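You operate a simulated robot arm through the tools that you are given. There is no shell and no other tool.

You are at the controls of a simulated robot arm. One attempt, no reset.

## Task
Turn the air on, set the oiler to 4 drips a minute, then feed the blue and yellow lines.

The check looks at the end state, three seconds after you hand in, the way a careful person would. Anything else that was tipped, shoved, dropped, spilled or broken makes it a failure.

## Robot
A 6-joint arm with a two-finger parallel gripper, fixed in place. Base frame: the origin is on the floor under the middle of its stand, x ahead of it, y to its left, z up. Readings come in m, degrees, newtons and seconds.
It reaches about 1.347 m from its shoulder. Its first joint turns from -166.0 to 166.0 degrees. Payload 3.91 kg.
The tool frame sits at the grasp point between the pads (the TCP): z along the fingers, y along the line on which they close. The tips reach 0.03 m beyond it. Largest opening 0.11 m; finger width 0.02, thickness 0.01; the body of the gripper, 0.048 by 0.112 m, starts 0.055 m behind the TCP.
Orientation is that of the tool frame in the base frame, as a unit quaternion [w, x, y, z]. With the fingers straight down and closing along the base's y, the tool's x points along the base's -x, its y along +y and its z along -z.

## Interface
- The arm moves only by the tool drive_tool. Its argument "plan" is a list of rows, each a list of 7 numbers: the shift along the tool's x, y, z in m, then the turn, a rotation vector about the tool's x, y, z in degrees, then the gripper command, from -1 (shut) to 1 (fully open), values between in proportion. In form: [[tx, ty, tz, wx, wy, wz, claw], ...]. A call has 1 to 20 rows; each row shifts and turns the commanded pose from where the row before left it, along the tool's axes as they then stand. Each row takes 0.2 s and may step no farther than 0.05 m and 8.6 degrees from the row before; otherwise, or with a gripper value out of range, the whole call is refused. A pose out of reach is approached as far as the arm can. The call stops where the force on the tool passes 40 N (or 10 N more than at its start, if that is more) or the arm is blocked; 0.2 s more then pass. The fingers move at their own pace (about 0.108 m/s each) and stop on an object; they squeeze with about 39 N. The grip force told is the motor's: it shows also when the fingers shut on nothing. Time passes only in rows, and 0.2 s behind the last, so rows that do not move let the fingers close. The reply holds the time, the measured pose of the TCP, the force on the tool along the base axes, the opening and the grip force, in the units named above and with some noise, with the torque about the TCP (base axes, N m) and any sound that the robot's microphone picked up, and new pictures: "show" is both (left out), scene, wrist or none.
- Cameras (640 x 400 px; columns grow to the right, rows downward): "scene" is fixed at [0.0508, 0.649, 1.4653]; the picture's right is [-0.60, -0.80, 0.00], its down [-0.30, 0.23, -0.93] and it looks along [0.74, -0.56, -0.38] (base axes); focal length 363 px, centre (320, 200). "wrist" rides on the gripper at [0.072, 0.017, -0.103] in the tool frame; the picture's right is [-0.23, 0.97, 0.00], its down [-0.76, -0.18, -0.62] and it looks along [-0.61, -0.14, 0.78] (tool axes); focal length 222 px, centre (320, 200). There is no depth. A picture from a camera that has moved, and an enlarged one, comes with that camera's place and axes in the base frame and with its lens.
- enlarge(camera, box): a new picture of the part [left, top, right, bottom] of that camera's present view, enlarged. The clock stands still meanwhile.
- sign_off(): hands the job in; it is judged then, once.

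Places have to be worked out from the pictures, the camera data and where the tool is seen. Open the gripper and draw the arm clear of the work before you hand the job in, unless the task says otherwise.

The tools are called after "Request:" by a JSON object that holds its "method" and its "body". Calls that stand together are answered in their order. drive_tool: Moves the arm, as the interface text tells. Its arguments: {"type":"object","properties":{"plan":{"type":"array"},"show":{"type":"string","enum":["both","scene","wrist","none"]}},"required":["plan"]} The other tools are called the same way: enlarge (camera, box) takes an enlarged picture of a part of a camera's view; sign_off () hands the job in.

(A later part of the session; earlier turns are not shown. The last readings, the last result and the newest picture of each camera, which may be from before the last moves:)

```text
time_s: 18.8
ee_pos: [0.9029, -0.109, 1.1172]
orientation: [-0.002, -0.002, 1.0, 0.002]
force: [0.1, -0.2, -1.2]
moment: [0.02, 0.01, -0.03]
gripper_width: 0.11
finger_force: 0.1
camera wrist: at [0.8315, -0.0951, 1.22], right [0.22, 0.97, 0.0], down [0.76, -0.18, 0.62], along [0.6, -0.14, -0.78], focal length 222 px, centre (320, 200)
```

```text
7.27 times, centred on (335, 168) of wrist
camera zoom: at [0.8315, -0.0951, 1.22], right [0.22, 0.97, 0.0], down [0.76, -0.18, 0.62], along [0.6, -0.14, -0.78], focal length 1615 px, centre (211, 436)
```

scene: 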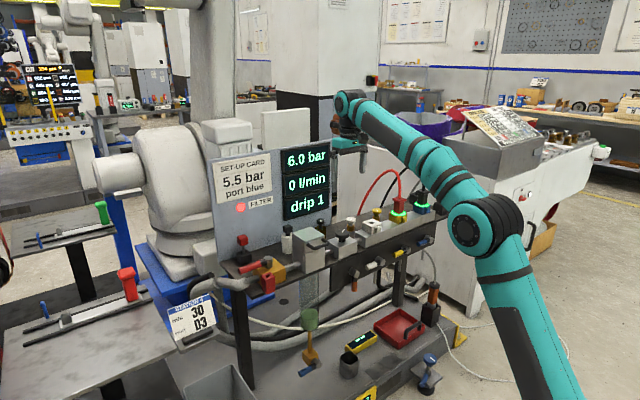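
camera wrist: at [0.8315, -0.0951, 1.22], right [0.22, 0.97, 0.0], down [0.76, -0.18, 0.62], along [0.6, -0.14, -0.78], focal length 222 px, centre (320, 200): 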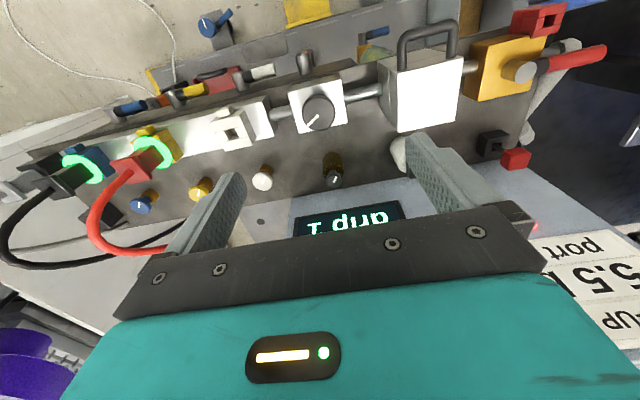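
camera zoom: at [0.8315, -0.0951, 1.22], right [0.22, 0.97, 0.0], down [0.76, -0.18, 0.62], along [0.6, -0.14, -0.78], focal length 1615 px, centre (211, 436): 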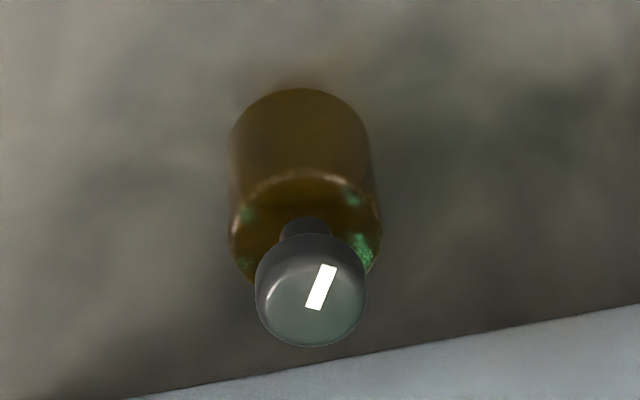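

The oiler knob is a 30 mm disc (z≈0.847–0.86) on a stem above the bottle (top ≈0.83), with its pointer toward the robot and slightly left. To keep the wrist away from the panel I'll tilt the fingers forward 20° and hover in front of and above the knob.

Request:
{"method": "drive_tool", "body": {"plan": [[0, 0, 0, 0, -6.7, 0, 0], [0, 0, 0, 0, -6.7, 0, 0], [0, 0, 0, 0, -6.6, 0, 0], [-0.0156, -0.0035, 0.0448, 0, 0, 0, 0], [-0.0156, -0.0035, 0.0448, 0, 0, 0, 0], [-0.0156, -0.0035, 0.0448, 0, 0, 0, 0], [-0.0156, -0.0035, 0.0448, 0, 0, 0, 0], [0, 0, 0, 0, 0, 0, 0]]}}

Request:
{"method": "enlarge", "body": {"camera": "wrist", "box": [250, 100, 400, 225]}}

Request:
{"method": "enlarge", "body": {"camera": "scene", "box": [265, 165, 385, 265]}}

```text
time_s: 20.6
ee_pos: [1.0213, -0.1233, 0.9702]
orientation: [0.172, -0.002, 0.985, 0.002]
force: [0.5, -0.1, -0.1]
moment: [0.01, -0.01, 0.01]
gripper_width: 0.0548
finger_force: 0.1
camera wrist: at [0.9188, -0.1077, 1.0417], right [0.21, 0.97, 0.08], down [0.51, -0.18, 0.84], along [0.84, -0.14, -0.53], focal length 222 px, centre (320, 200)
```

scene: 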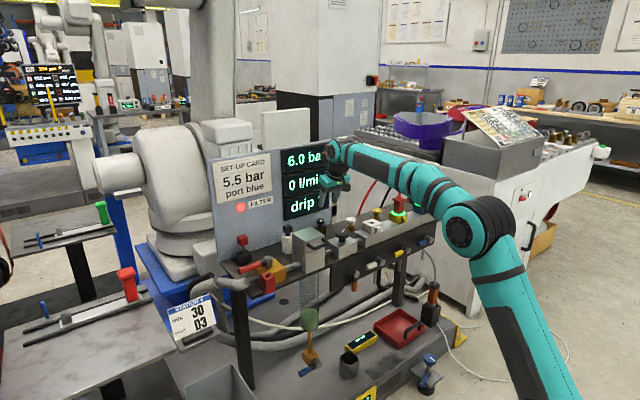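
wrist: 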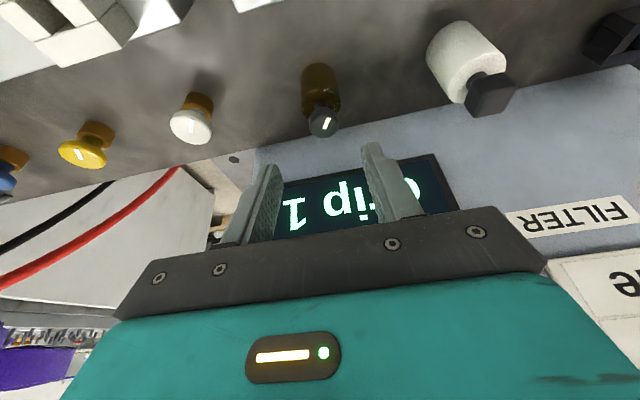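

```text
3.20 times, centred on (325, 162) of wrist
camera zoom: at [0.9188, -0.1077, 1.0417], right [0.21, 0.97, 0.08], down [0.51, -0.18, 0.84], along [0.84, -0.14, -0.53], focal length 711 px, centre (304, 320)
```

zoom: 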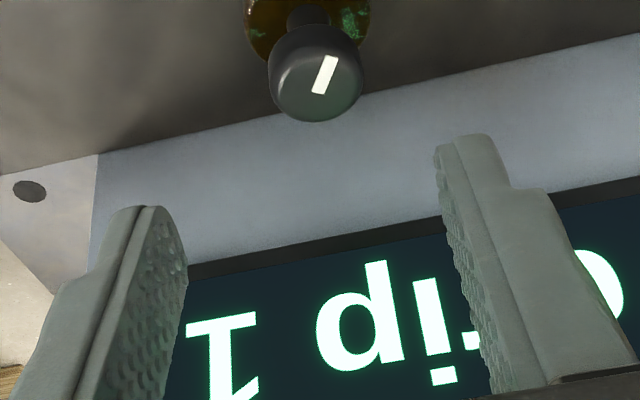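

```text
4.00 times, centred on (325, 215) of scene
camera zoom: at [0.0508, 0.649, 1.4653], right [-0.6, -0.8, 0.0], down [-0.3, 0.23, -0.93], along [0.74, -0.56, -0.38], focal length 1452 px, centre (300, 140)
```

zoom: 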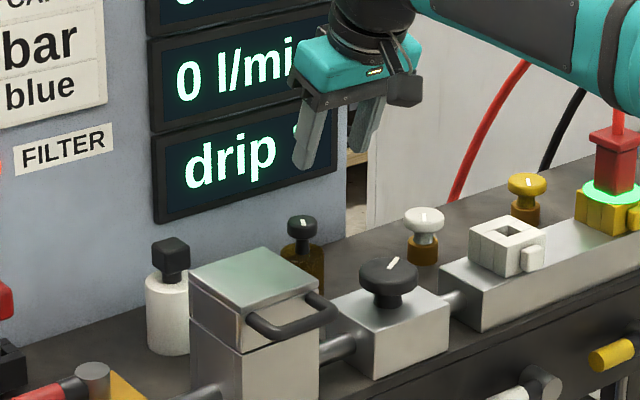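

The refined knob position is about (1.068, -0.122), top z≈0.86. I'll lower the open fingers to straddle it, with the tips staying above the bottle top.

Request:
{"method": "drive_tool", "body": {"plan": [[-0.0019, 0.0005, 0.0372, 0, 0, 0, 0], [-0.0019, 0.0005, 0.0372, 0, 0, 0, 0], [-0.0019, 0.0, 0.0355, 0, 0, 0, 0], [0, 0, 0, 0, 0, 0, 0]]}}

Request:
{"method": "enlarge", "body": {"camera": "wrist", "box": [250, 100, 400, 225]}}

Request:
{"method": "enlarge", "body": {"camera": "scene", "box": [265, 165, 385, 265]}}

```text
time_s: 21.4
ee_pos: [1.0566, -0.122, 0.891]
orientation: [0.179, -0.001, 0.984, 0.002]
force: [-60.4, 8.0, 1.1]
moment: [-1.2, -7.94, -0.4]
gripper_width: 0.0548
finger_force: 0.0
stopped in row 3: the force on the tool passed its limit at 69 N (the readings are from after the stop); the commanded pose is now the measured one
camera wrist: at [0.9531, -0.1056, 0.9616], right [0.21, 0.97, 0.08], down [0.5, -0.18, 0.85], along [0.84, -0.14, -0.52], focal length 222 px, centre (320, 200)
```

scene: 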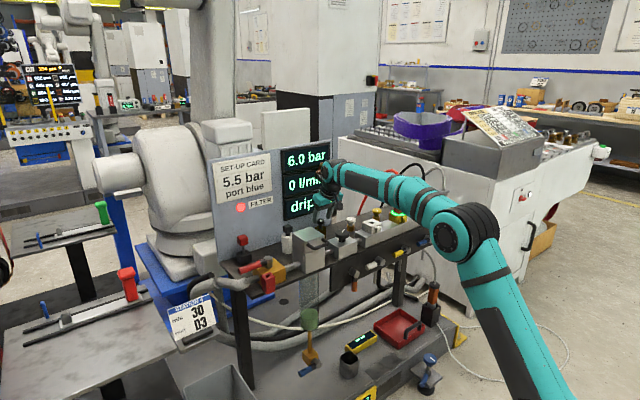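
wrist: 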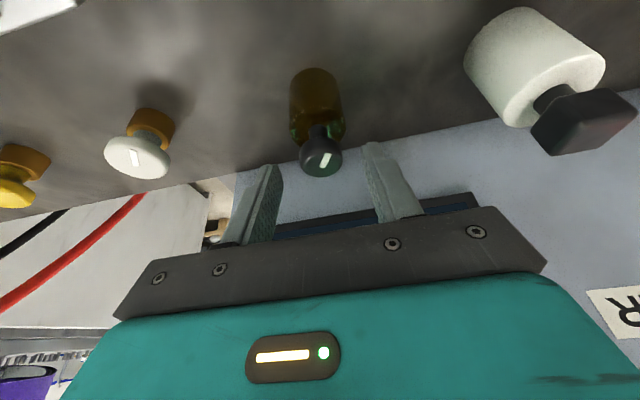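

```text
3.20 times, centred on (325, 162) of wrist
camera zoom: at [0.9531, -0.1056, 0.9616], right [0.21, 0.97, 0.08], down [0.5, -0.18, 0.85], along [0.84, -0.14, -0.52], focal length 711 px, centre (304, 320)
```

zoom: 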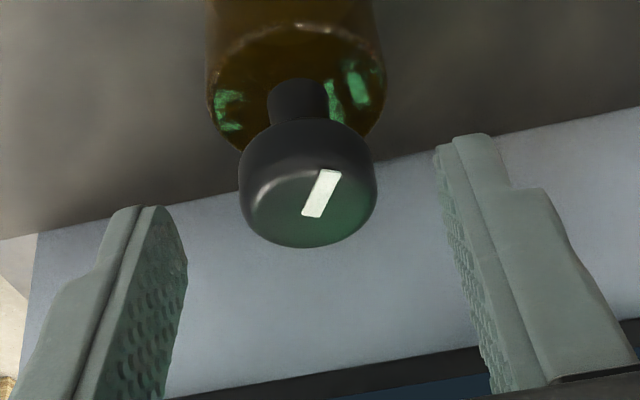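

```text
4.00 times, centred on (325, 215) of scene
camera zoom: at [0.0508, 0.649, 1.4653], right [-0.6, -0.8, 0.0], down [-0.3, 0.23, -0.93], along [0.74, -0.56, -0.38], focal length 1452 px, centre (300, 140)
```

zoom: 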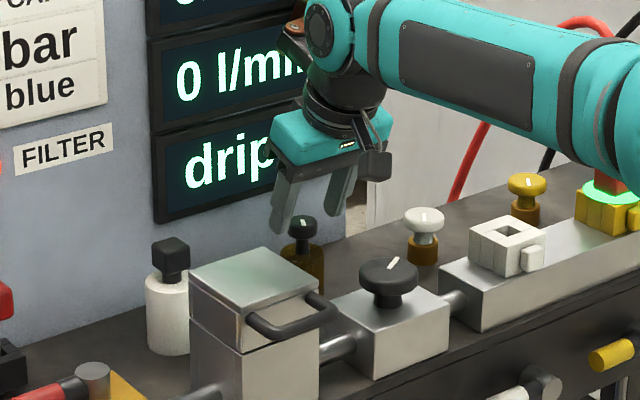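

The wrist housing touched the display panel (contact about 0.13 m above the TCP, around z 1.02), so I'll back straight out along the approach line. Then I'll study the wrist shape to choose a better angle.

Request:
{"method": "drive_tool", "body": {"plan": [[0.012, 0, -0.02, 0, 0, 0, 0], [0.0, 0, -0.045, 0, 0, 0, 0], [0.0, 0, -0.045, 0, 0, 0, 0], [0.02, 0, -0.04, 0, 0, 0, 0], [0, 0, 0, 0, 0, 0, 0]]}}

Request:
{"method": "enlarge", "body": {"camera": "scene", "box": [280, 90, 440, 200]}}

Request:
{"method": "enlarge", "body": {"camera": "scene", "box": [200, 130, 350, 265]}}

```text
time_s: 22.6
ee_pos: [0.9775, -0.1221, 1.0171]
orientation: [0.177, 0.0, 0.984, 0.001]
force: [-1.8, -0.7, 1.5]
moment: [0.02, 0.0, 0.01]
gripper_width: 0.055
finger_force: 0.1
camera wrist: at [0.8739, -0.1066, 1.0879], right [0.21, 0.97, 0.08], down [0.5, -0.18, 0.85], along [0.84, -0.14, -0.52], focal length 222 px, centre (320, 200)
```

scene: 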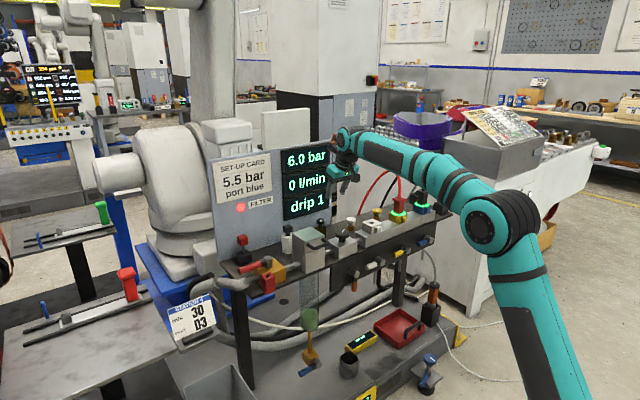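
wrist: 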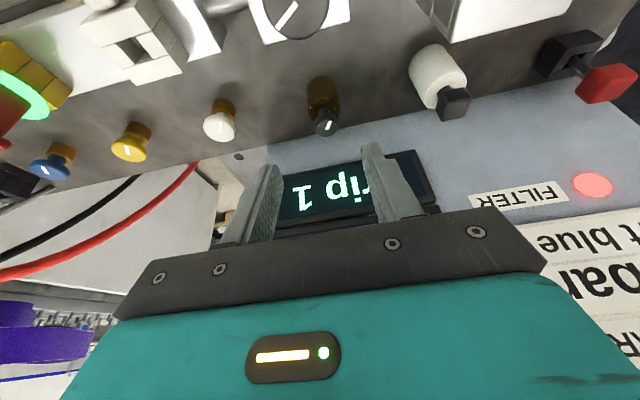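

```text
3.64 times, centred on (360, 145) of scene
camera zoom: at [0.0508, 0.649, 1.4653], right [-0.6, -0.8, 0.0], down [-0.3, 0.23, -0.93], along [0.74, -0.56, -0.38], focal length 1320 px, centre (174, 400)
```

zoom: 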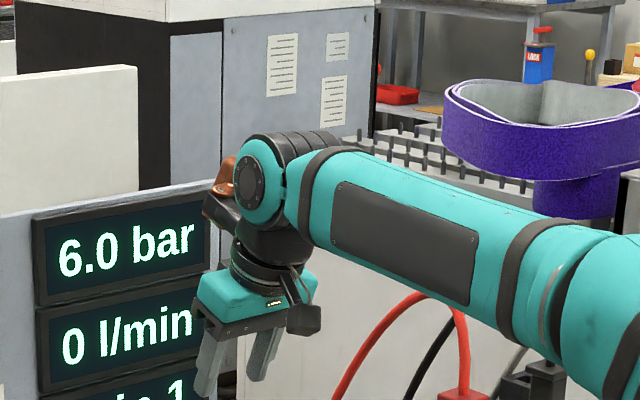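

```text
2.96 times, centred on (275, 198) of scene
camera zoom: at [0.0508, 0.649, 1.4653], right [-0.6, -0.8, 0.0], down [-0.3, 0.23, -0.93], along [0.74, -0.56, -0.38], focal length 1075 px, centre (453, 207)
```

zoom: 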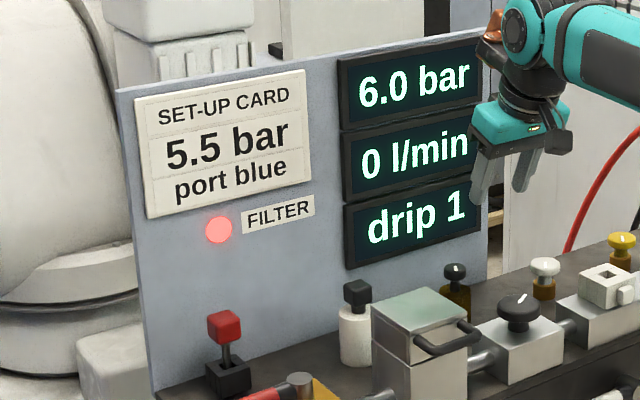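

A dark bracket on the far side of the wrist is what hit; a steeper lean of about 35° keeps it and the camera clear of both panel and regulator knob. I'll tilt further and go to a pre-grasp point 8 cm back along the new approach line.

Request:
{"method": "drive_tool", "body": {"plan": [[0, 0, 0, 0, -7.3, 0, 0], [0, 0, 0, 0, -7.3, 0, 0], [0.00985, 0, 0.0441, 0, 0, 0, 0], [0.00985, 0, 0.0441, 0, 0, 0, 0], [0, 0, 0, 0, 0, 0, 0]]}}

Request:
{"method": "enlarge", "body": {"camera": "wrist", "box": [240, 90, 400, 215]}}

Request:
{"method": "enlarge", "body": {"camera": "scene", "box": [265, 155, 395, 265]}}

```text
time_s: 23.8
ee_pos: [1.0105, -0.1218, 0.9321]
orientation: [0.299, -0.001, 0.954, 0.002]
force: [0.7, -0.1, 0.4]
moment: [0.02, -0.02, -0.01]
gripper_width: 0.0546
finger_force: 0.0
camera wrist: at [0.8924, -0.1066, 0.975], right [0.18, 0.97, 0.13], down [0.27, -0.18, 0.95], along [0.95, -0.14, -0.29], focal length 222 px, centre (320, 200)
```

scene: 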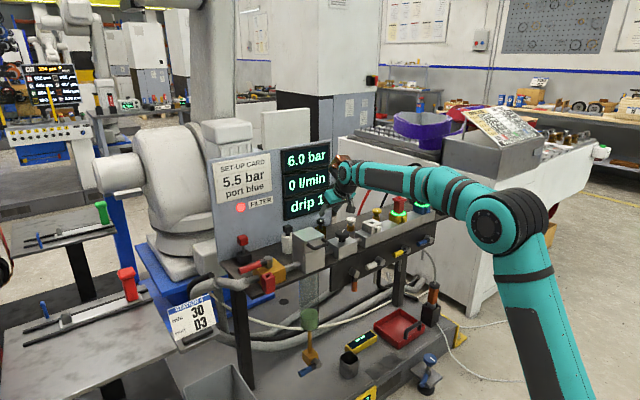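
wrist: 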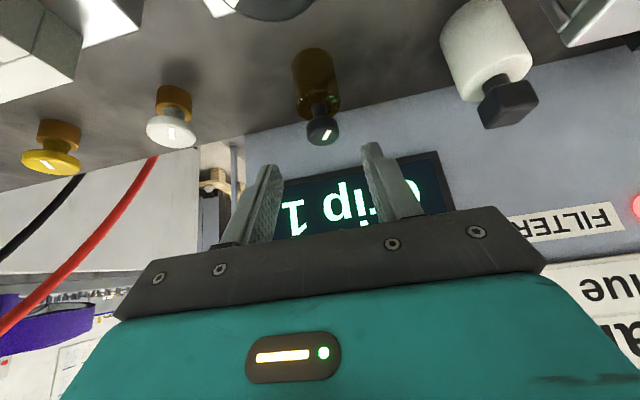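

```text
3.20 times, centred on (320, 152) of wrist
camera zoom: at [0.8924, -0.1066, 0.975], right [0.18, 0.97, 0.13], down [0.27, -0.18, 0.95], along [0.95, -0.14, -0.29], focal length 711 px, centre (320, 352)
```

zoom: 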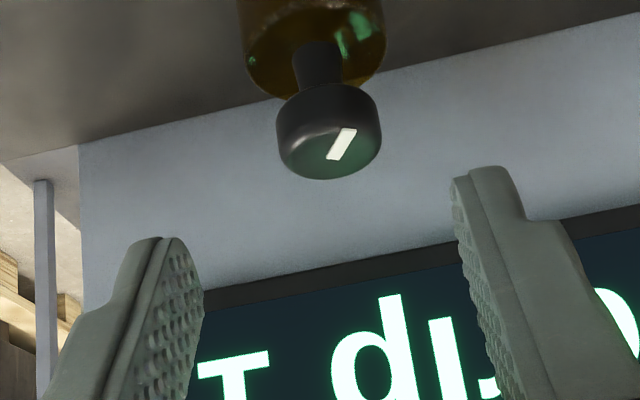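

```text
3.64 times, centred on (330, 210) of scene
camera zoom: at [0.0508, 0.649, 1.4653], right [-0.6, -0.8, 0.0], down [-0.3, 0.23, -0.93], along [0.74, -0.56, -0.38], focal length 1320 px, centre (284, 164)
```

zoom: 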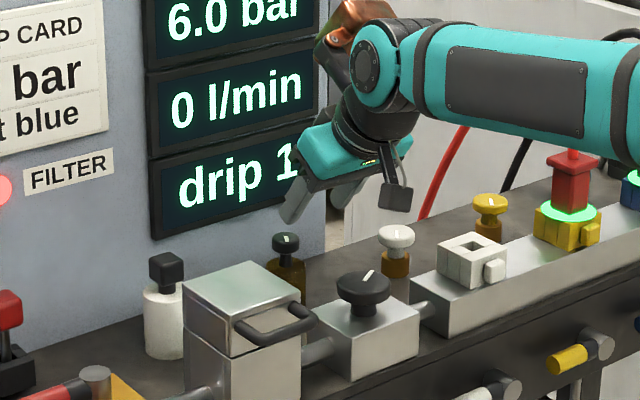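

The knob is now refined to about (1.066, -0.122), top z≈0.864, and the wrist clears the display in this posture. I'll advance along the finger axis to straddle the disc.

Request:
{"method": "drive_tool", "body": {"plan": [[-0.0016, 0, 0.026, 0, 0, 0, 0], [-0.0008, 0, 0.026, 0, 0, 0, 0], [-0.0008, 0, 0.0255, 0, 0, 0, 0], [0, 0, 0, 0, 0, 0, 0]]}}

Request:
{"method": "enlarge", "body": {"camera": "wrist", "box": [240, 100, 400, 225]}}

Request:
{"method": "enlarge", "body": {"camera": "scene", "box": [265, 155, 395, 265]}}

```text
time_s: 24.8
ee_pos: [1.0594, -0.1219, 0.8717]
orientation: [0.3, -0.002, 0.954, 0.002]
force: [-0.2, 0.2, 0.2]
moment: [-0.03, 0.03, 0.0]
gripper_width: 0.0551
finger_force: 0.0
camera wrist: at [0.9406, -0.1062, 0.914], right [0.18, 0.97, 0.13], down [0.27, -0.18, 0.95], along [0.95, -0.14, -0.29], focal length 222 px, centre (320, 200)
```

scene: 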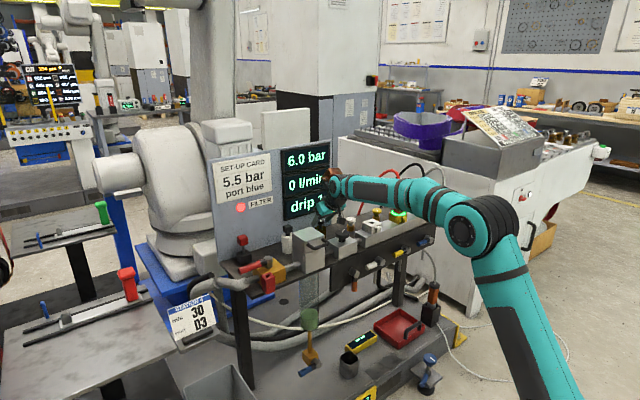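
wrist: 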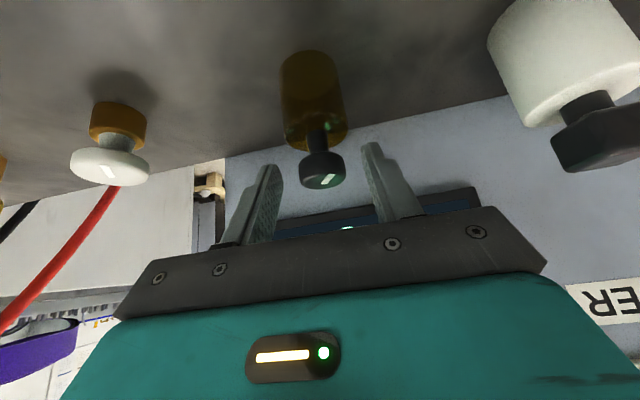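

```text
3.20 times, centred on (320, 162) of wrist
camera zoom: at [0.9406, -0.1062, 0.914], right [0.18, 0.97, 0.13], down [0.27, -0.18, 0.95], along [0.95, -0.14, -0.29], focal length 711 px, centre (320, 320)
```

zoom: 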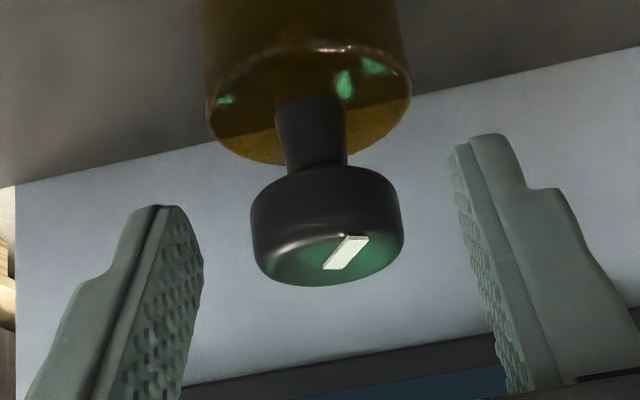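

```text
3.64 times, centred on (330, 210) of scene
camera zoom: at [0.0508, 0.649, 1.4653], right [-0.6, -0.8, 0.0], down [-0.3, 0.23, -0.93], along [0.74, -0.56, -0.38], focal length 1320 px, centre (284, 164)
```

zoom: 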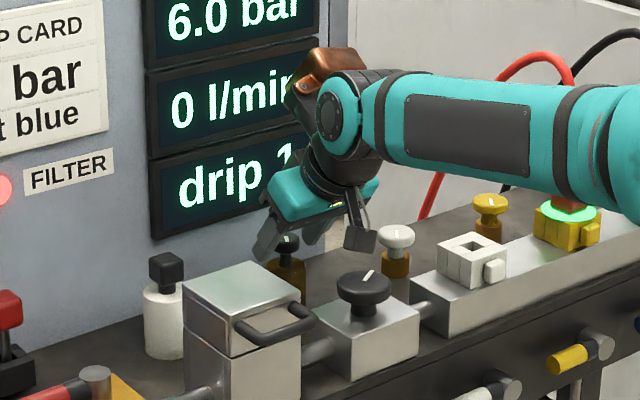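

The disc sits about 18 mm beyond the TCP between the pads, centred in y. I'll close on it and turn it clockwise (seen from above) by 16° about the vertical, then read the drip display.

Request:
{"method": "drive_tool", "body": {"plan": [[0, 0, 0, 0, 0, 0, -0.4], [0, 0, 0, 0, 0, 0, -1], [0, 0, 0, 0, 0, 0, -1], [0, 0.00106, 0, 4.57, 0, 6.57, -1], [0, 0.00106, 0, 4.57, 0, 6.57, -1], [0, 0, 0, 0, 0, 0, -1]]}}

Request:
{"method": "enlarge", "body": {"camera": "wrist", "box": [240, 100, 400, 225]}}

Request:
{"method": "enlarge", "body": {"camera": "scene", "box": [265, 155, 395, 265]}}

```text
time_s: 26.1
ee_pos: [1.0602, -0.1172, 0.8715]
orientation: [0.298, 0.132, 0.945, -0.04]
force: [-0.9, 16.5, 0.9]
moment: [0.42, 0.17, 0.13]
gripper_width: 0.0299
finger_force: 45.2
camera wrist: at [0.9502, -0.0699, 0.9141], right [0.44, 0.89, 0.13], down [0.21, -0.25, 0.95], along [0.87, -0.39, -0.29], focal length 222 px, centre (320, 200)
```

scene: 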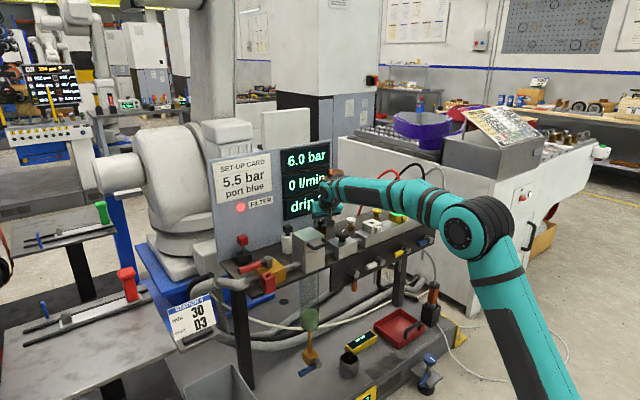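
wrist: 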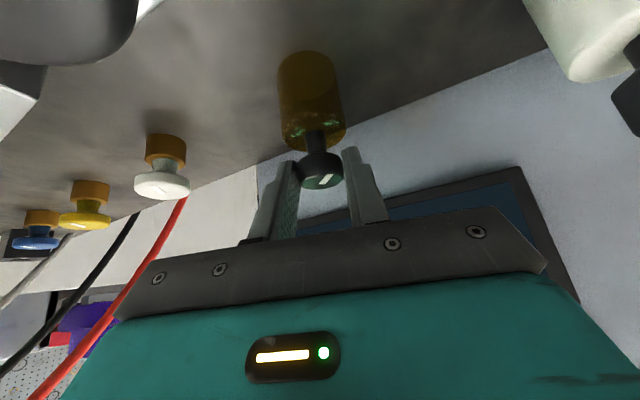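

```text
3.20 times, centred on (320, 162) of wrist
camera zoom: at [0.9502, -0.0699, 0.9141], right [0.44, 0.89, 0.13], down [0.21, -0.25, 0.95], along [0.87, -0.39, -0.29], focal length 711 px, centre (320, 320)
```

zoom: 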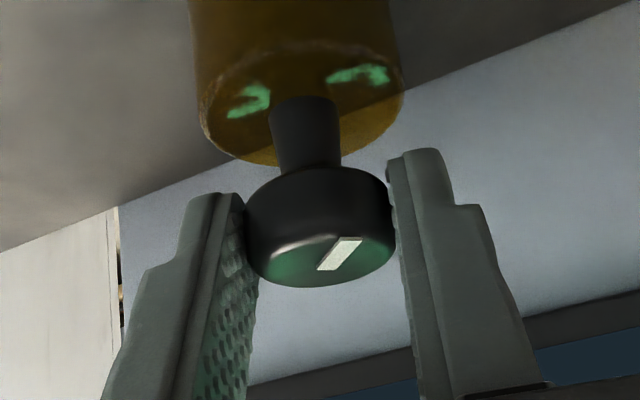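

```text
3.64 times, centred on (330, 210) of scene
camera zoom: at [0.0508, 0.649, 1.4653], right [-0.6, -0.8, 0.0], down [-0.3, 0.23, -0.93], along [0.74, -0.56, -0.38], focal length 1320 px, centre (284, 164)
```

zoom: 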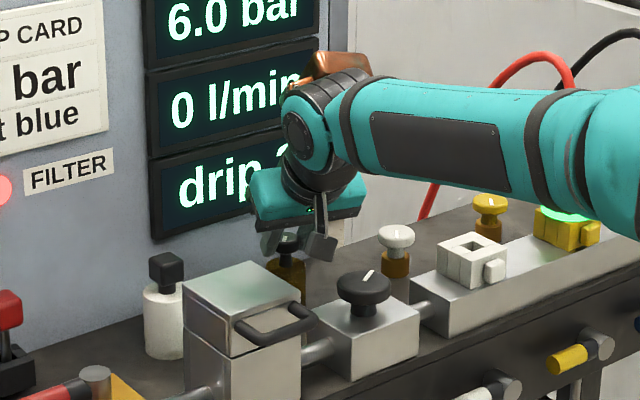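

The knob turned with the gripper (pointer fixed in the hand's view), and the drip digit has changed. I'll enlarge the partly hidden digit.

Request:
{"method": "enlarge", "body": {"camera": "scene", "box": [300, 185, 340, 215]}}

Request:
{"method": "enlarge", "body": {"camera": "wrist", "box": [290, 160, 590, 300]}}

```text
13.33 times, centred on (320, 200) of scene
camera zoom: at [0.0508, 0.649, 1.4653], right [-0.6, -0.8, 0.0], down [-0.3, 0.23, -0.93], along [0.74, -0.56, -0.38], focal length 4839 px, centre (320, 200)
```

zoom: 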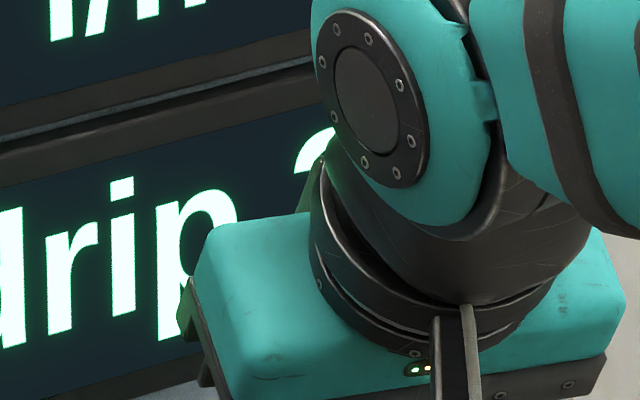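

```text
2.13 times, centred on (440, 230) of wrist
camera zoom: at [0.9502, -0.0699, 0.9141], right [0.44, 0.89, 0.13], down [0.21, -0.25, 0.95], along [0.87, -0.39, -0.29], focal length 474 px, centre (64, 136)
```

zoom: 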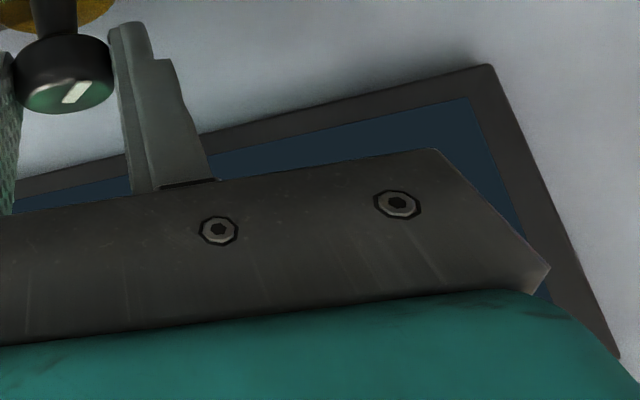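

The digit's top arc suggests it went from 1 to 2 after 16°. I'll relieve the small side load, turn another 16° clockwise, then release and back out to read the display properly.

Request:
{"method": "drive_tool", "body": {"plan": [[0, 0.003, 0, 4.57, 0, 6.57, -1], [0, 0.0015, 0, 4.57, 0, 6.57, -1], [0, 0, 0, 0, 0, 0, -1], [0, 0, 0, 0, 0, 0, 0], [0, 0, 0, 0, 0, 0, 0], [0, 0, -0.045, 0, 0, 0, 0], [0, 0, -0.045, 0, 0, 0, 0], [0, 0, 0, 0, 0, 0, 0]]}}

Request:
{"method": "enlarge", "body": {"camera": "scene", "box": [265, 155, 395, 265]}}

Request:
{"method": "enlarge", "body": {"camera": "wrist", "box": [240, 100, 400, 225]}}

```text
time_s: 27.9
ee_pos: [1.0176, -0.087, 0.9464]
orientation: [0.287, 0.263, 0.917, -0.081]
force: [-0.3, -0.7, -0.2]
moment: [0.0, -0.02, -0.01]
gripper_width: 0.055
finger_force: 0.1
camera wrist: at [0.9255, -0.012, 0.9885], right [0.67, 0.73, 0.13], down [0.13, -0.3, 0.95], along [0.73, -0.62, -0.3], focal length 222 px, centre (320, 200)
```

scene: 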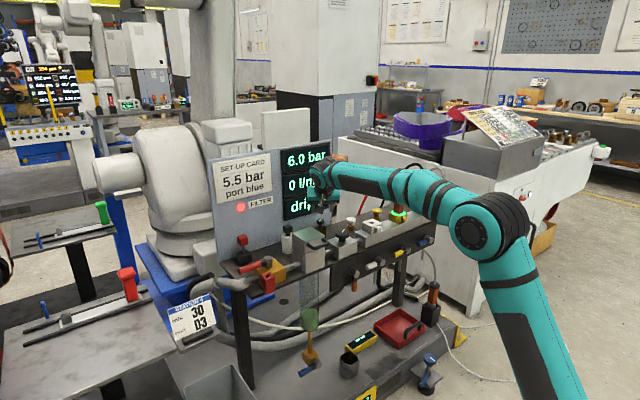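
wrist: 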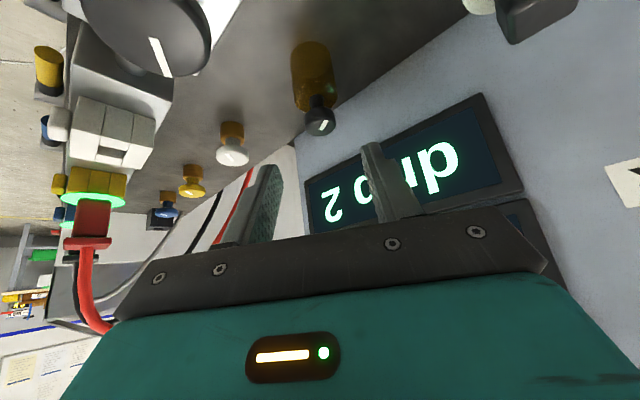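

```text
3.64 times, centred on (330, 210) of scene
camera zoom: at [0.0508, 0.649, 1.4653], right [-0.6, -0.8, 0.0], down [-0.3, 0.23, -0.93], along [0.74, -0.56, -0.38], focal length 1320 px, centre (284, 164)
```

zoom: 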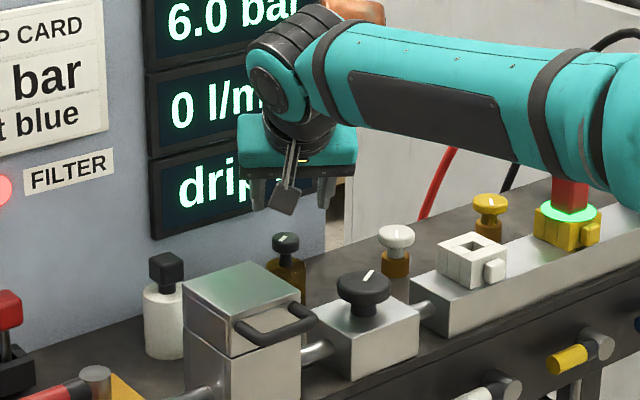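

```text
3.20 times, centred on (320, 162) of wrist
camera zoom: at [0.9255, -0.012, 0.9885], right [0.67, 0.73, 0.13], down [0.13, -0.3, 0.95], along [0.73, -0.62, -0.3], focal length 711 px, centre (320, 320)
```

zoom: 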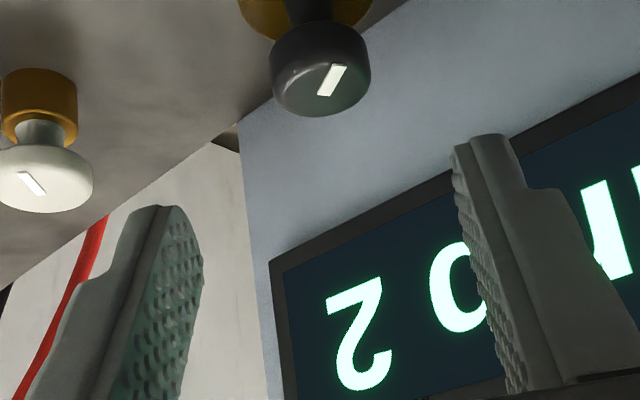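

The display now reads drip 2 after 32° of clockwise turning, so it is roughly 25–30° per drip. I'll swing the hand back counter-clockwise about the knob axis while retracted, so I can regrip with room for a further turn.

Request:
{"method": "drive_tool", "body": {"plan": [[-0.0004, -0.00763, 0.0003, -4.24, 0, -6.1, 0], [-0.0004, -0.00763, 0.0003, -4.24, 0, -6.1, 0], [-0.0004, -0.00763, 0.0003, -4.24, 0, -6.1, 0], [-0.0004, -0.00763, 0.0003, -4.24, 0, -6.1, 0], [-0.0004, -0.00763, 0.0003, -4.24, 0, -6.1, 0], [-0.0004, -0.00763, 0.0003, -4.24, 0, -6.1, 0], [-0.0004, -0.00763, 0.0003, -4.24, 0, -6.1, 0], [0, 0, 0, 0, 0, 0, 0]]}}

Request:
{"method": "enlarge", "body": {"camera": "wrist", "box": [240, 90, 400, 215]}}

Request:
{"method": "enlarge", "body": {"camera": "scene", "box": [265, 155, 395, 265]}}

```text
time_s: 29.8
ee_pos: [1.0123, -0.1385, 0.9447]
orientation: [0.296, -0.167, 0.939, 0.054]
force: [-1.1, 0.2, -0.9]
moment: [0.02, -0.03, -0.02]
gripper_width: 0.055
finger_force: 0.0
camera wrist: at [0.895, -0.1653, 0.9873], right [-0.16, 0.98, 0.13], down [0.31, -0.08, 0.95], along [0.94, 0.19, -0.29], focal length 222 px, centre (320, 200)
```

scene: 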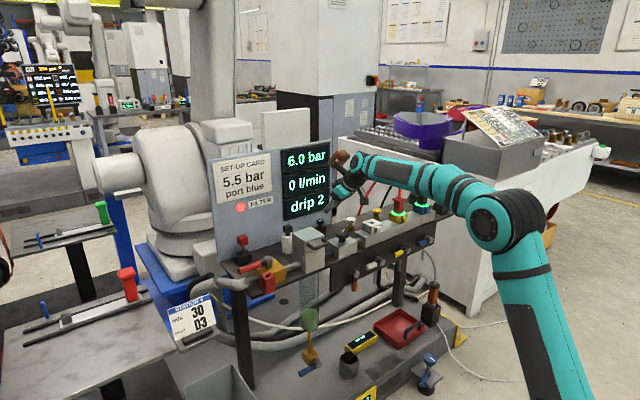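
wrist: 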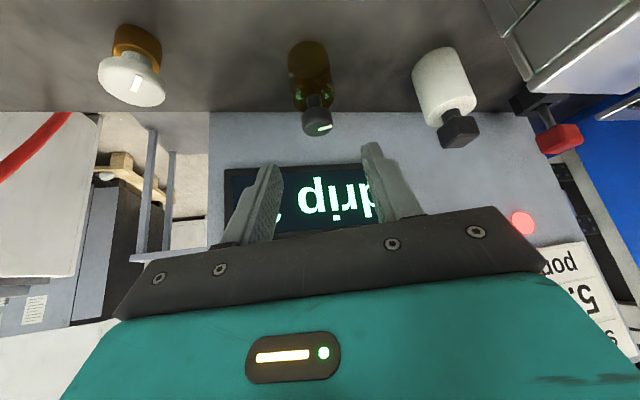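

```text
3.20 times, centred on (320, 152) of wrist
camera zoom: at [0.895, -0.1653, 0.9873], right [-0.16, 0.98, 0.13], down [0.31, -0.08, 0.95], along [0.94, 0.19, -0.29], focal length 711 px, centre (320, 352)
```

zoom: 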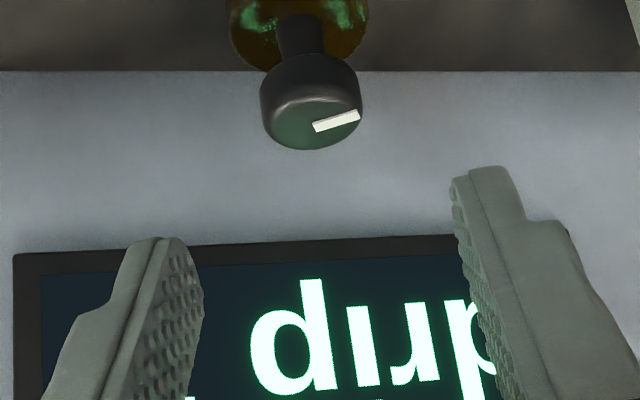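

```text
3.64 times, centred on (330, 210) of scene
camera zoom: at [0.0508, 0.649, 1.4653], right [-0.6, -0.8, 0.0], down [-0.3, 0.23, -0.93], along [0.74, -0.56, -0.38], focal length 1320 px, centre (284, 164)
```

zoom: 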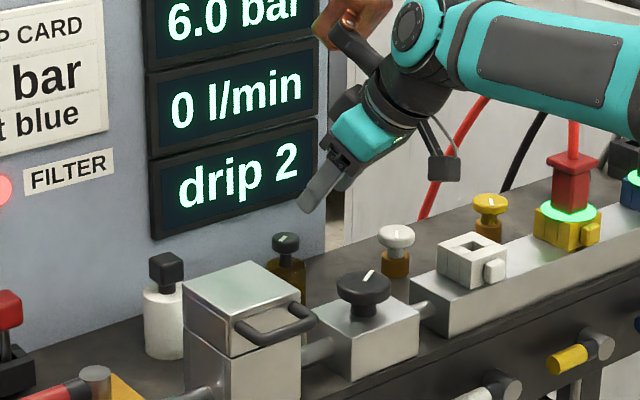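

Drip 2 is confirmed and the pointer now points toward +y. The knob is about 2 mm to the tool's -y side of the hand axis, so I'll correct that, advance 9 cm, grip, and turn 40° clockwise.

Request:
{"method": "drive_tool", "body": {"plan": [[0, -0.002, 0.03, 0, 0, 0, 0], [0, 0, 0.03, 0, 0, 0, 0], [0, 0, 0.03, 0, 0, 0, 0], [0, 0, 0, 0, 0, 0, -0.4], [0, 0, 0, 0, 0, 0, -1], [0, 0, 0, 0, 0, 0, -1], [0, 0.00106, 0, 4.57, 0, 6.57, -1], [0, 0.00106, 0, 4.57, 0, 6.57, -1], [0, 0.00106, 0, 4.57, 0, 6.57, -1], [0, 0.00106, 0, 4.57, 0, 6.57, -1], [0, 0.00106, 0, 4.57, 0, 6.57, -1], [0, 0, 0, 0, 0, 0, -1]]}}

Request:
{"method": "enlarge", "body": {"camera": "wrist", "box": [240, 90, 400, 215]}}

Request:
{"method": "enlarge", "body": {"camera": "scene", "box": [265, 155, 395, 265]}}

```text
time_s: 32.4
ee_pos: [1.0604, -0.1153, 0.8718]
orientation: [0.297, 0.165, 0.939, -0.051]
force: [2.3, 6.2, 8.4]
moment: [-0.62, -0.72, 0.06]
gripper_width: 0.0294
finger_force: 44.8
camera wrist: at [0.955, -0.0619, 0.9142], right [0.51, 0.85, 0.13], down [0.19, -0.26, 0.95], along [0.84, -0.45, -0.29], focal length 222 px, centre (320, 200)
```

scene: 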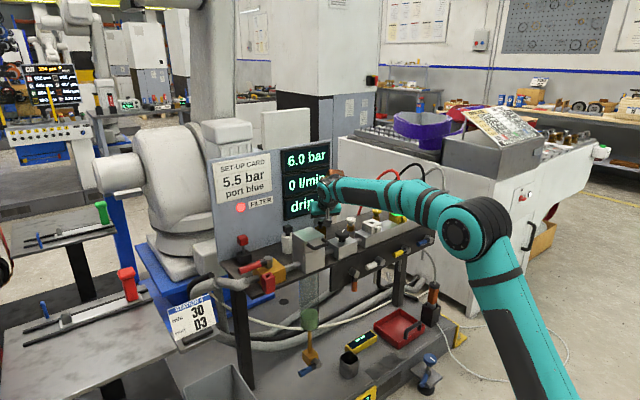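
wrist: 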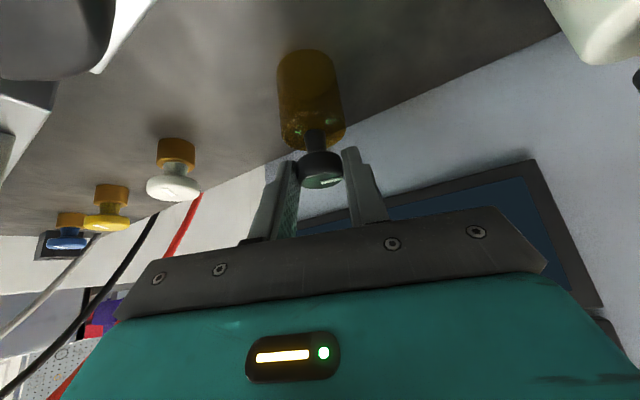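

```text
3.20 times, centred on (320, 152) of wrist
camera zoom: at [0.955, -0.0619, 0.9142], right [0.51, 0.85, 0.13], down [0.19, -0.26, 0.95], along [0.84, -0.45, -0.29], focal length 711 px, centre (320, 352)
```

zoom: 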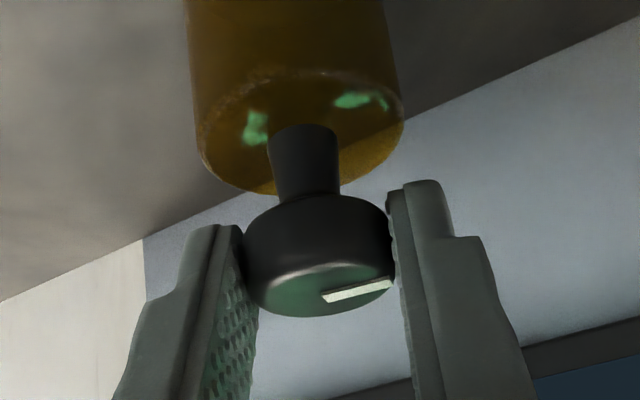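

```text
3.64 times, centred on (330, 210) of scene
camera zoom: at [0.0508, 0.649, 1.4653], right [-0.6, -0.8, 0.0], down [-0.3, 0.23, -0.93], along [0.74, -0.56, -0.38], focal length 1320 px, centre (284, 164)
```

zoom: 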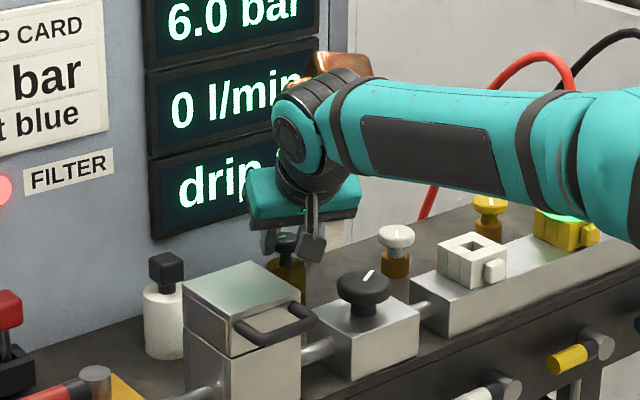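

The knob followed the full 40° with low forces. I'll release and back out to read the drip count.

Request:
{"method": "drive_tool", "body": {"plan": [[0, 0, 0, 0, 0, 0, 0], [0, 0, 0, 0, 0, 0, 0], [0, 0, -0.045, 0, 0, 0, 0], [0, 0, -0.045, 0, 0, 0, 0], [0, 0, 0, 0, 0, 0, 0]]}}

Request:
{"method": "enlarge", "body": {"camera": "wrist", "box": [240, 90, 440, 245]}}

Request:
{"method": "enlarge", "body": {"camera": "scene", "box": [265, 155, 395, 265]}}

```text
time_s: 33.5
ee_pos: [1.011, -0.1008, 0.9449]
orientation: [0.296, 0.165, 0.939, -0.05]
force: [0.6, 0.1, -0.4]
moment: [0.01, -0.02, 0.04]
gripper_width: 0.0553
finger_force: 0.1
camera wrist: at [0.9061, -0.0456, 0.9882], right [0.51, 0.85, 0.13], down [0.19, -0.26, 0.95], along [0.84, -0.45, -0.29], focal length 222 px, centre (320, 200)
```

scene: 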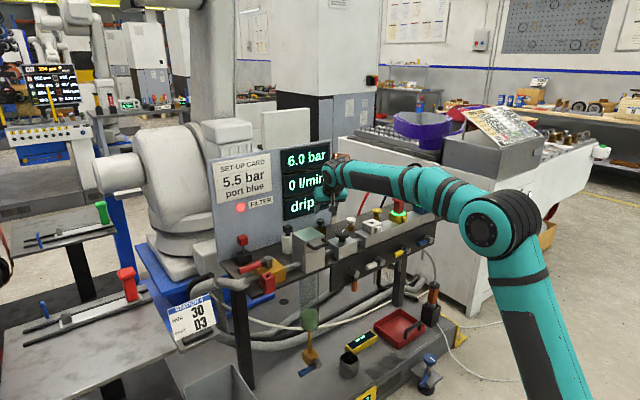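
wrist: 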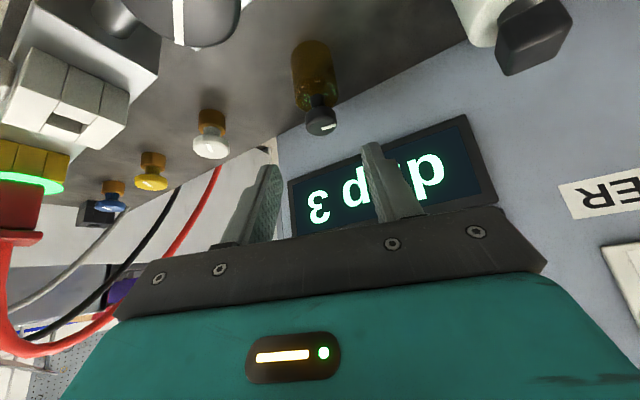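

```text
2.58 times, centred on (340, 168) of wrist
camera zoom: at [0.9061, -0.0456, 0.9882], right [0.51, 0.85, 0.13], down [0.19, -0.26, 0.95], along [0.84, -0.45, -0.29], focal length 573 px, centre (268, 284)
```

zoom: 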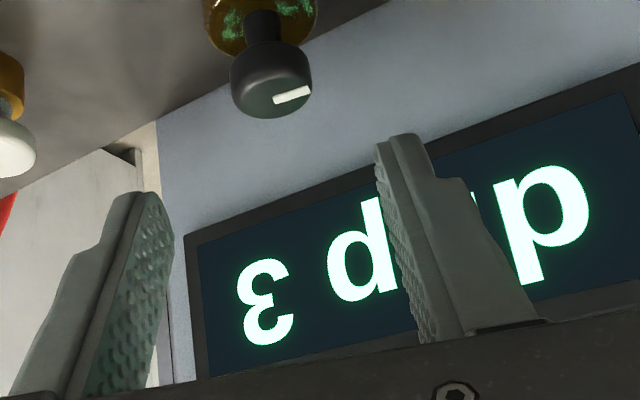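

```text
3.64 times, centred on (330, 210) of scene
camera zoom: at [0.0508, 0.649, 1.4653], right [-0.6, -0.8, 0.0], down [-0.3, 0.23, -0.93], along [0.74, -0.56, -0.38], focal length 1320 px, centre (284, 164)
```

zoom: 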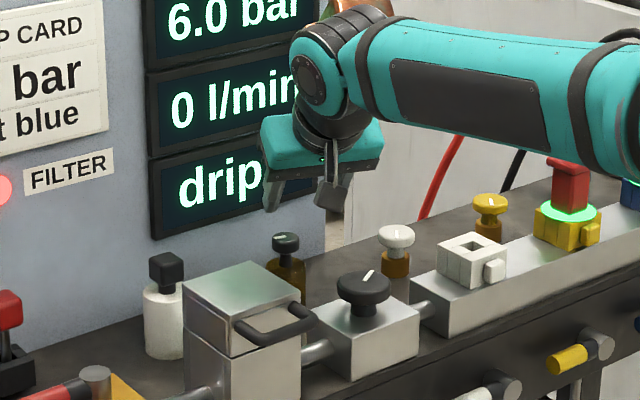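

It reads drip 3 after 72° in total, so 4 is probably 20–40° further. I'll swing back counter-clockwise, regrip and turn another 24° clockwise.

Request:
{"method": "drive_tool", "body": {"plan": [[-0.0005, -0.0082, 0.0003, -4.57, 0, -6.57, 0], [-0.0005, -0.0082, 0.0003, -4.57, 0, -6.57, 0], [-0.0005, -0.0082, 0.0003, -4.57, 0, -6.57, 0], [-0.0005, -0.0082, 0.0003, -4.57, 0, -6.57, 0], [-0.0005, -0.0082, 0.0003, -4.57, 0, -6.57, 0], [0, 0, 0, 0, 0, 0, 0]]}}

Request:
{"method": "enlarge", "body": {"camera": "wrist", "box": [240, 90, 400, 215]}}

```text
time_s: 35.0
ee_pos: [1.013, -0.14, 0.9448]
orientation: [0.296, -0.168, 0.939, 0.054]
force: [0.4, 0.4, 0.4]
moment: [0.02, 0.02, -0.04]
gripper_width: 0.0552
finger_force: 0.0
camera wrist: at [0.8953, -0.1675, 0.9877], right [-0.16, 0.98, 0.13], down [0.31, -0.08, 0.95], along [0.94, 0.19, -0.29], focal length 222 px, centre (320, 200)
```

scene: 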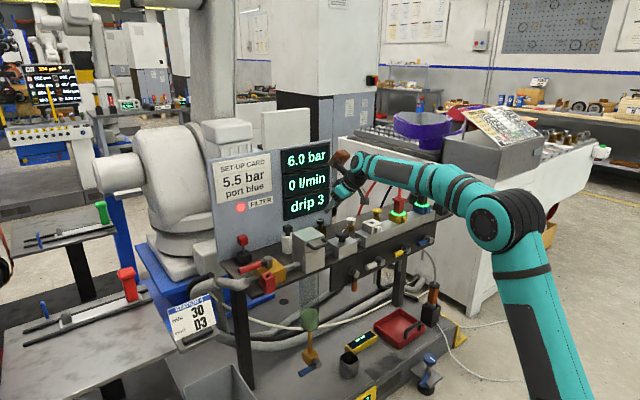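
wrist: 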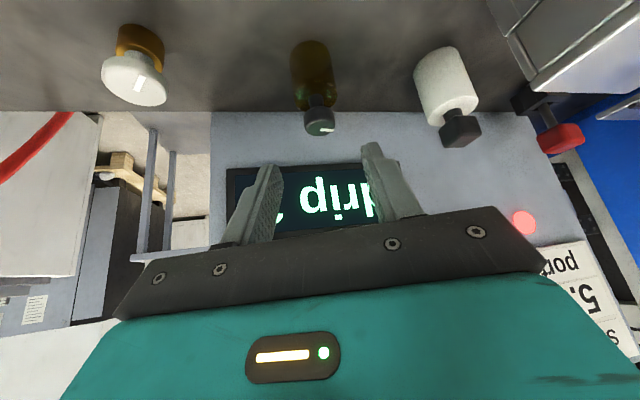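

```text
3.20 times, centred on (320, 152) of wrist
camera zoom: at [0.8953, -0.1675, 0.9877], right [-0.16, 0.98, 0.13], down [0.31, -0.08, 0.95], along [0.94, 0.19, -0.29], focal length 711 px, centre (320, 352)
```

zoom: 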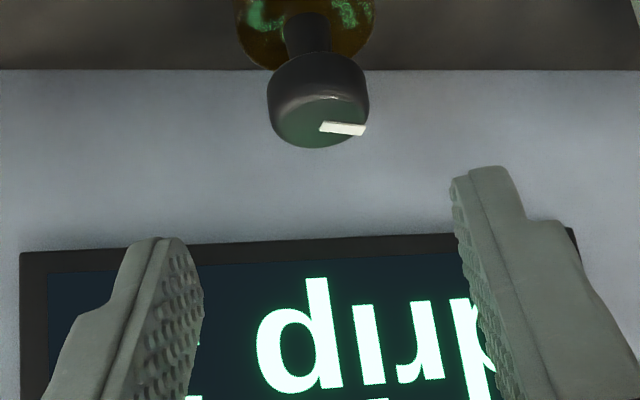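

Aligned on the knob axis again (drip 3). I'll advance, grip, turn 24° clockwise, release and retreat, then look.

Request:
{"method": "drive_tool", "body": {"plan": [[0, 0, 0.03, 0, 0, 0, 0], [0, 0, 0.03, 0, 0, 0, 0], [0, 0, 0.03, 0, 0, 0, 0], [0, 0, 0, 0, 0, 0, -0.4], [0, 0, 0, 0, 0, 0, -1], [0, 0, 0, 0, 0, 0, -1], [0, 0.00106, 0, 4.57, 0, 6.57, -1], [0, 0.00106, 0, 4.57, 0, 6.57, -1], [0, 0.00106, 0, 4.57, 0, 6.57, -1], [0, 0, 0, 0, 0, 0, -1], [0, 0, 0, 0, 0, 0, 0], [0, 0, 0, 0, 0, 0, 0], [0, 0, -0.045, 0, 0, 0, 0], [0, 0, -0.045, 0, 0, 0, 0], [0, 0, 0, 0, 0, 0, 0]]}}

Request:
{"method": "enlarge", "body": {"camera": "wrist", "box": [240, 90, 440, 245]}}

Request:
{"method": "enlarge", "body": {"camera": "scene", "box": [265, 155, 395, 265]}}

```text
time_s: 38.1
ee_pos: [1.0074, -0.1154, 0.9465]
orientation: [0.3, 0.032, 0.953, -0.008]
force: [-0.1, -0.5, -0.5]
moment: [0.0, 0.0, -0.02]
gripper_width: 0.055
finger_force: 0.0
camera wrist: at [0.8902, -0.092, 0.9882], right [0.25, 0.96, 0.13], down [0.26, -0.2, 0.95], along [0.93, -0.2, -0.29], focal length 222 px, centre (320, 200)
```

scene: 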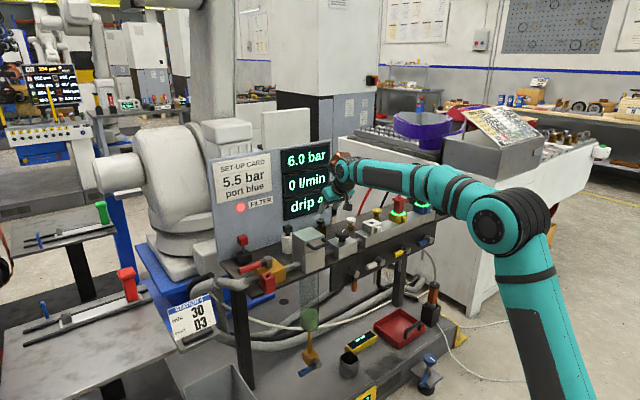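
wrist: 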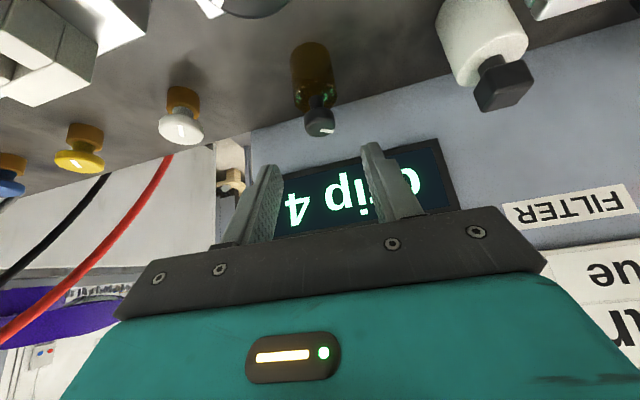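

```text
2.58 times, centred on (340, 168) of wrist
camera zoom: at [0.8902, -0.092, 0.9882], right [0.25, 0.96, 0.13], down [0.26, -0.2, 0.95], along [0.93, -0.2, -0.29], focal length 573 px, centre (268, 284)
```

zoom: 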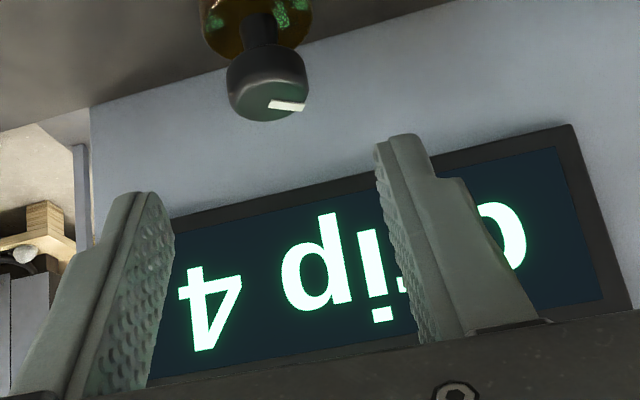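

```text
3.64 times, centred on (330, 210) of scene
camera zoom: at [0.0508, 0.649, 1.4653], right [-0.6, -0.8, 0.0], down [-0.3, 0.23, -0.93], along [0.74, -0.56, -0.38], focal length 1320 px, centre (284, 164)
```

zoom: 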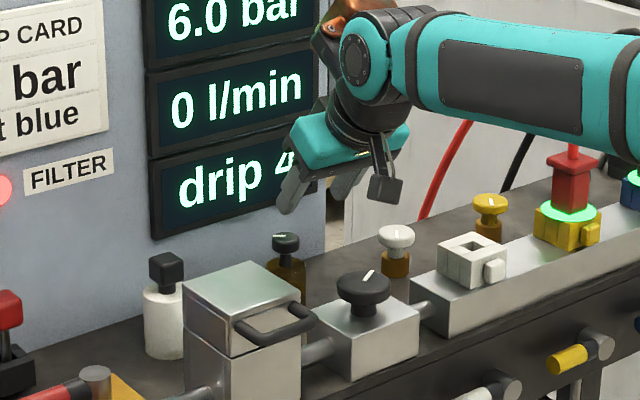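

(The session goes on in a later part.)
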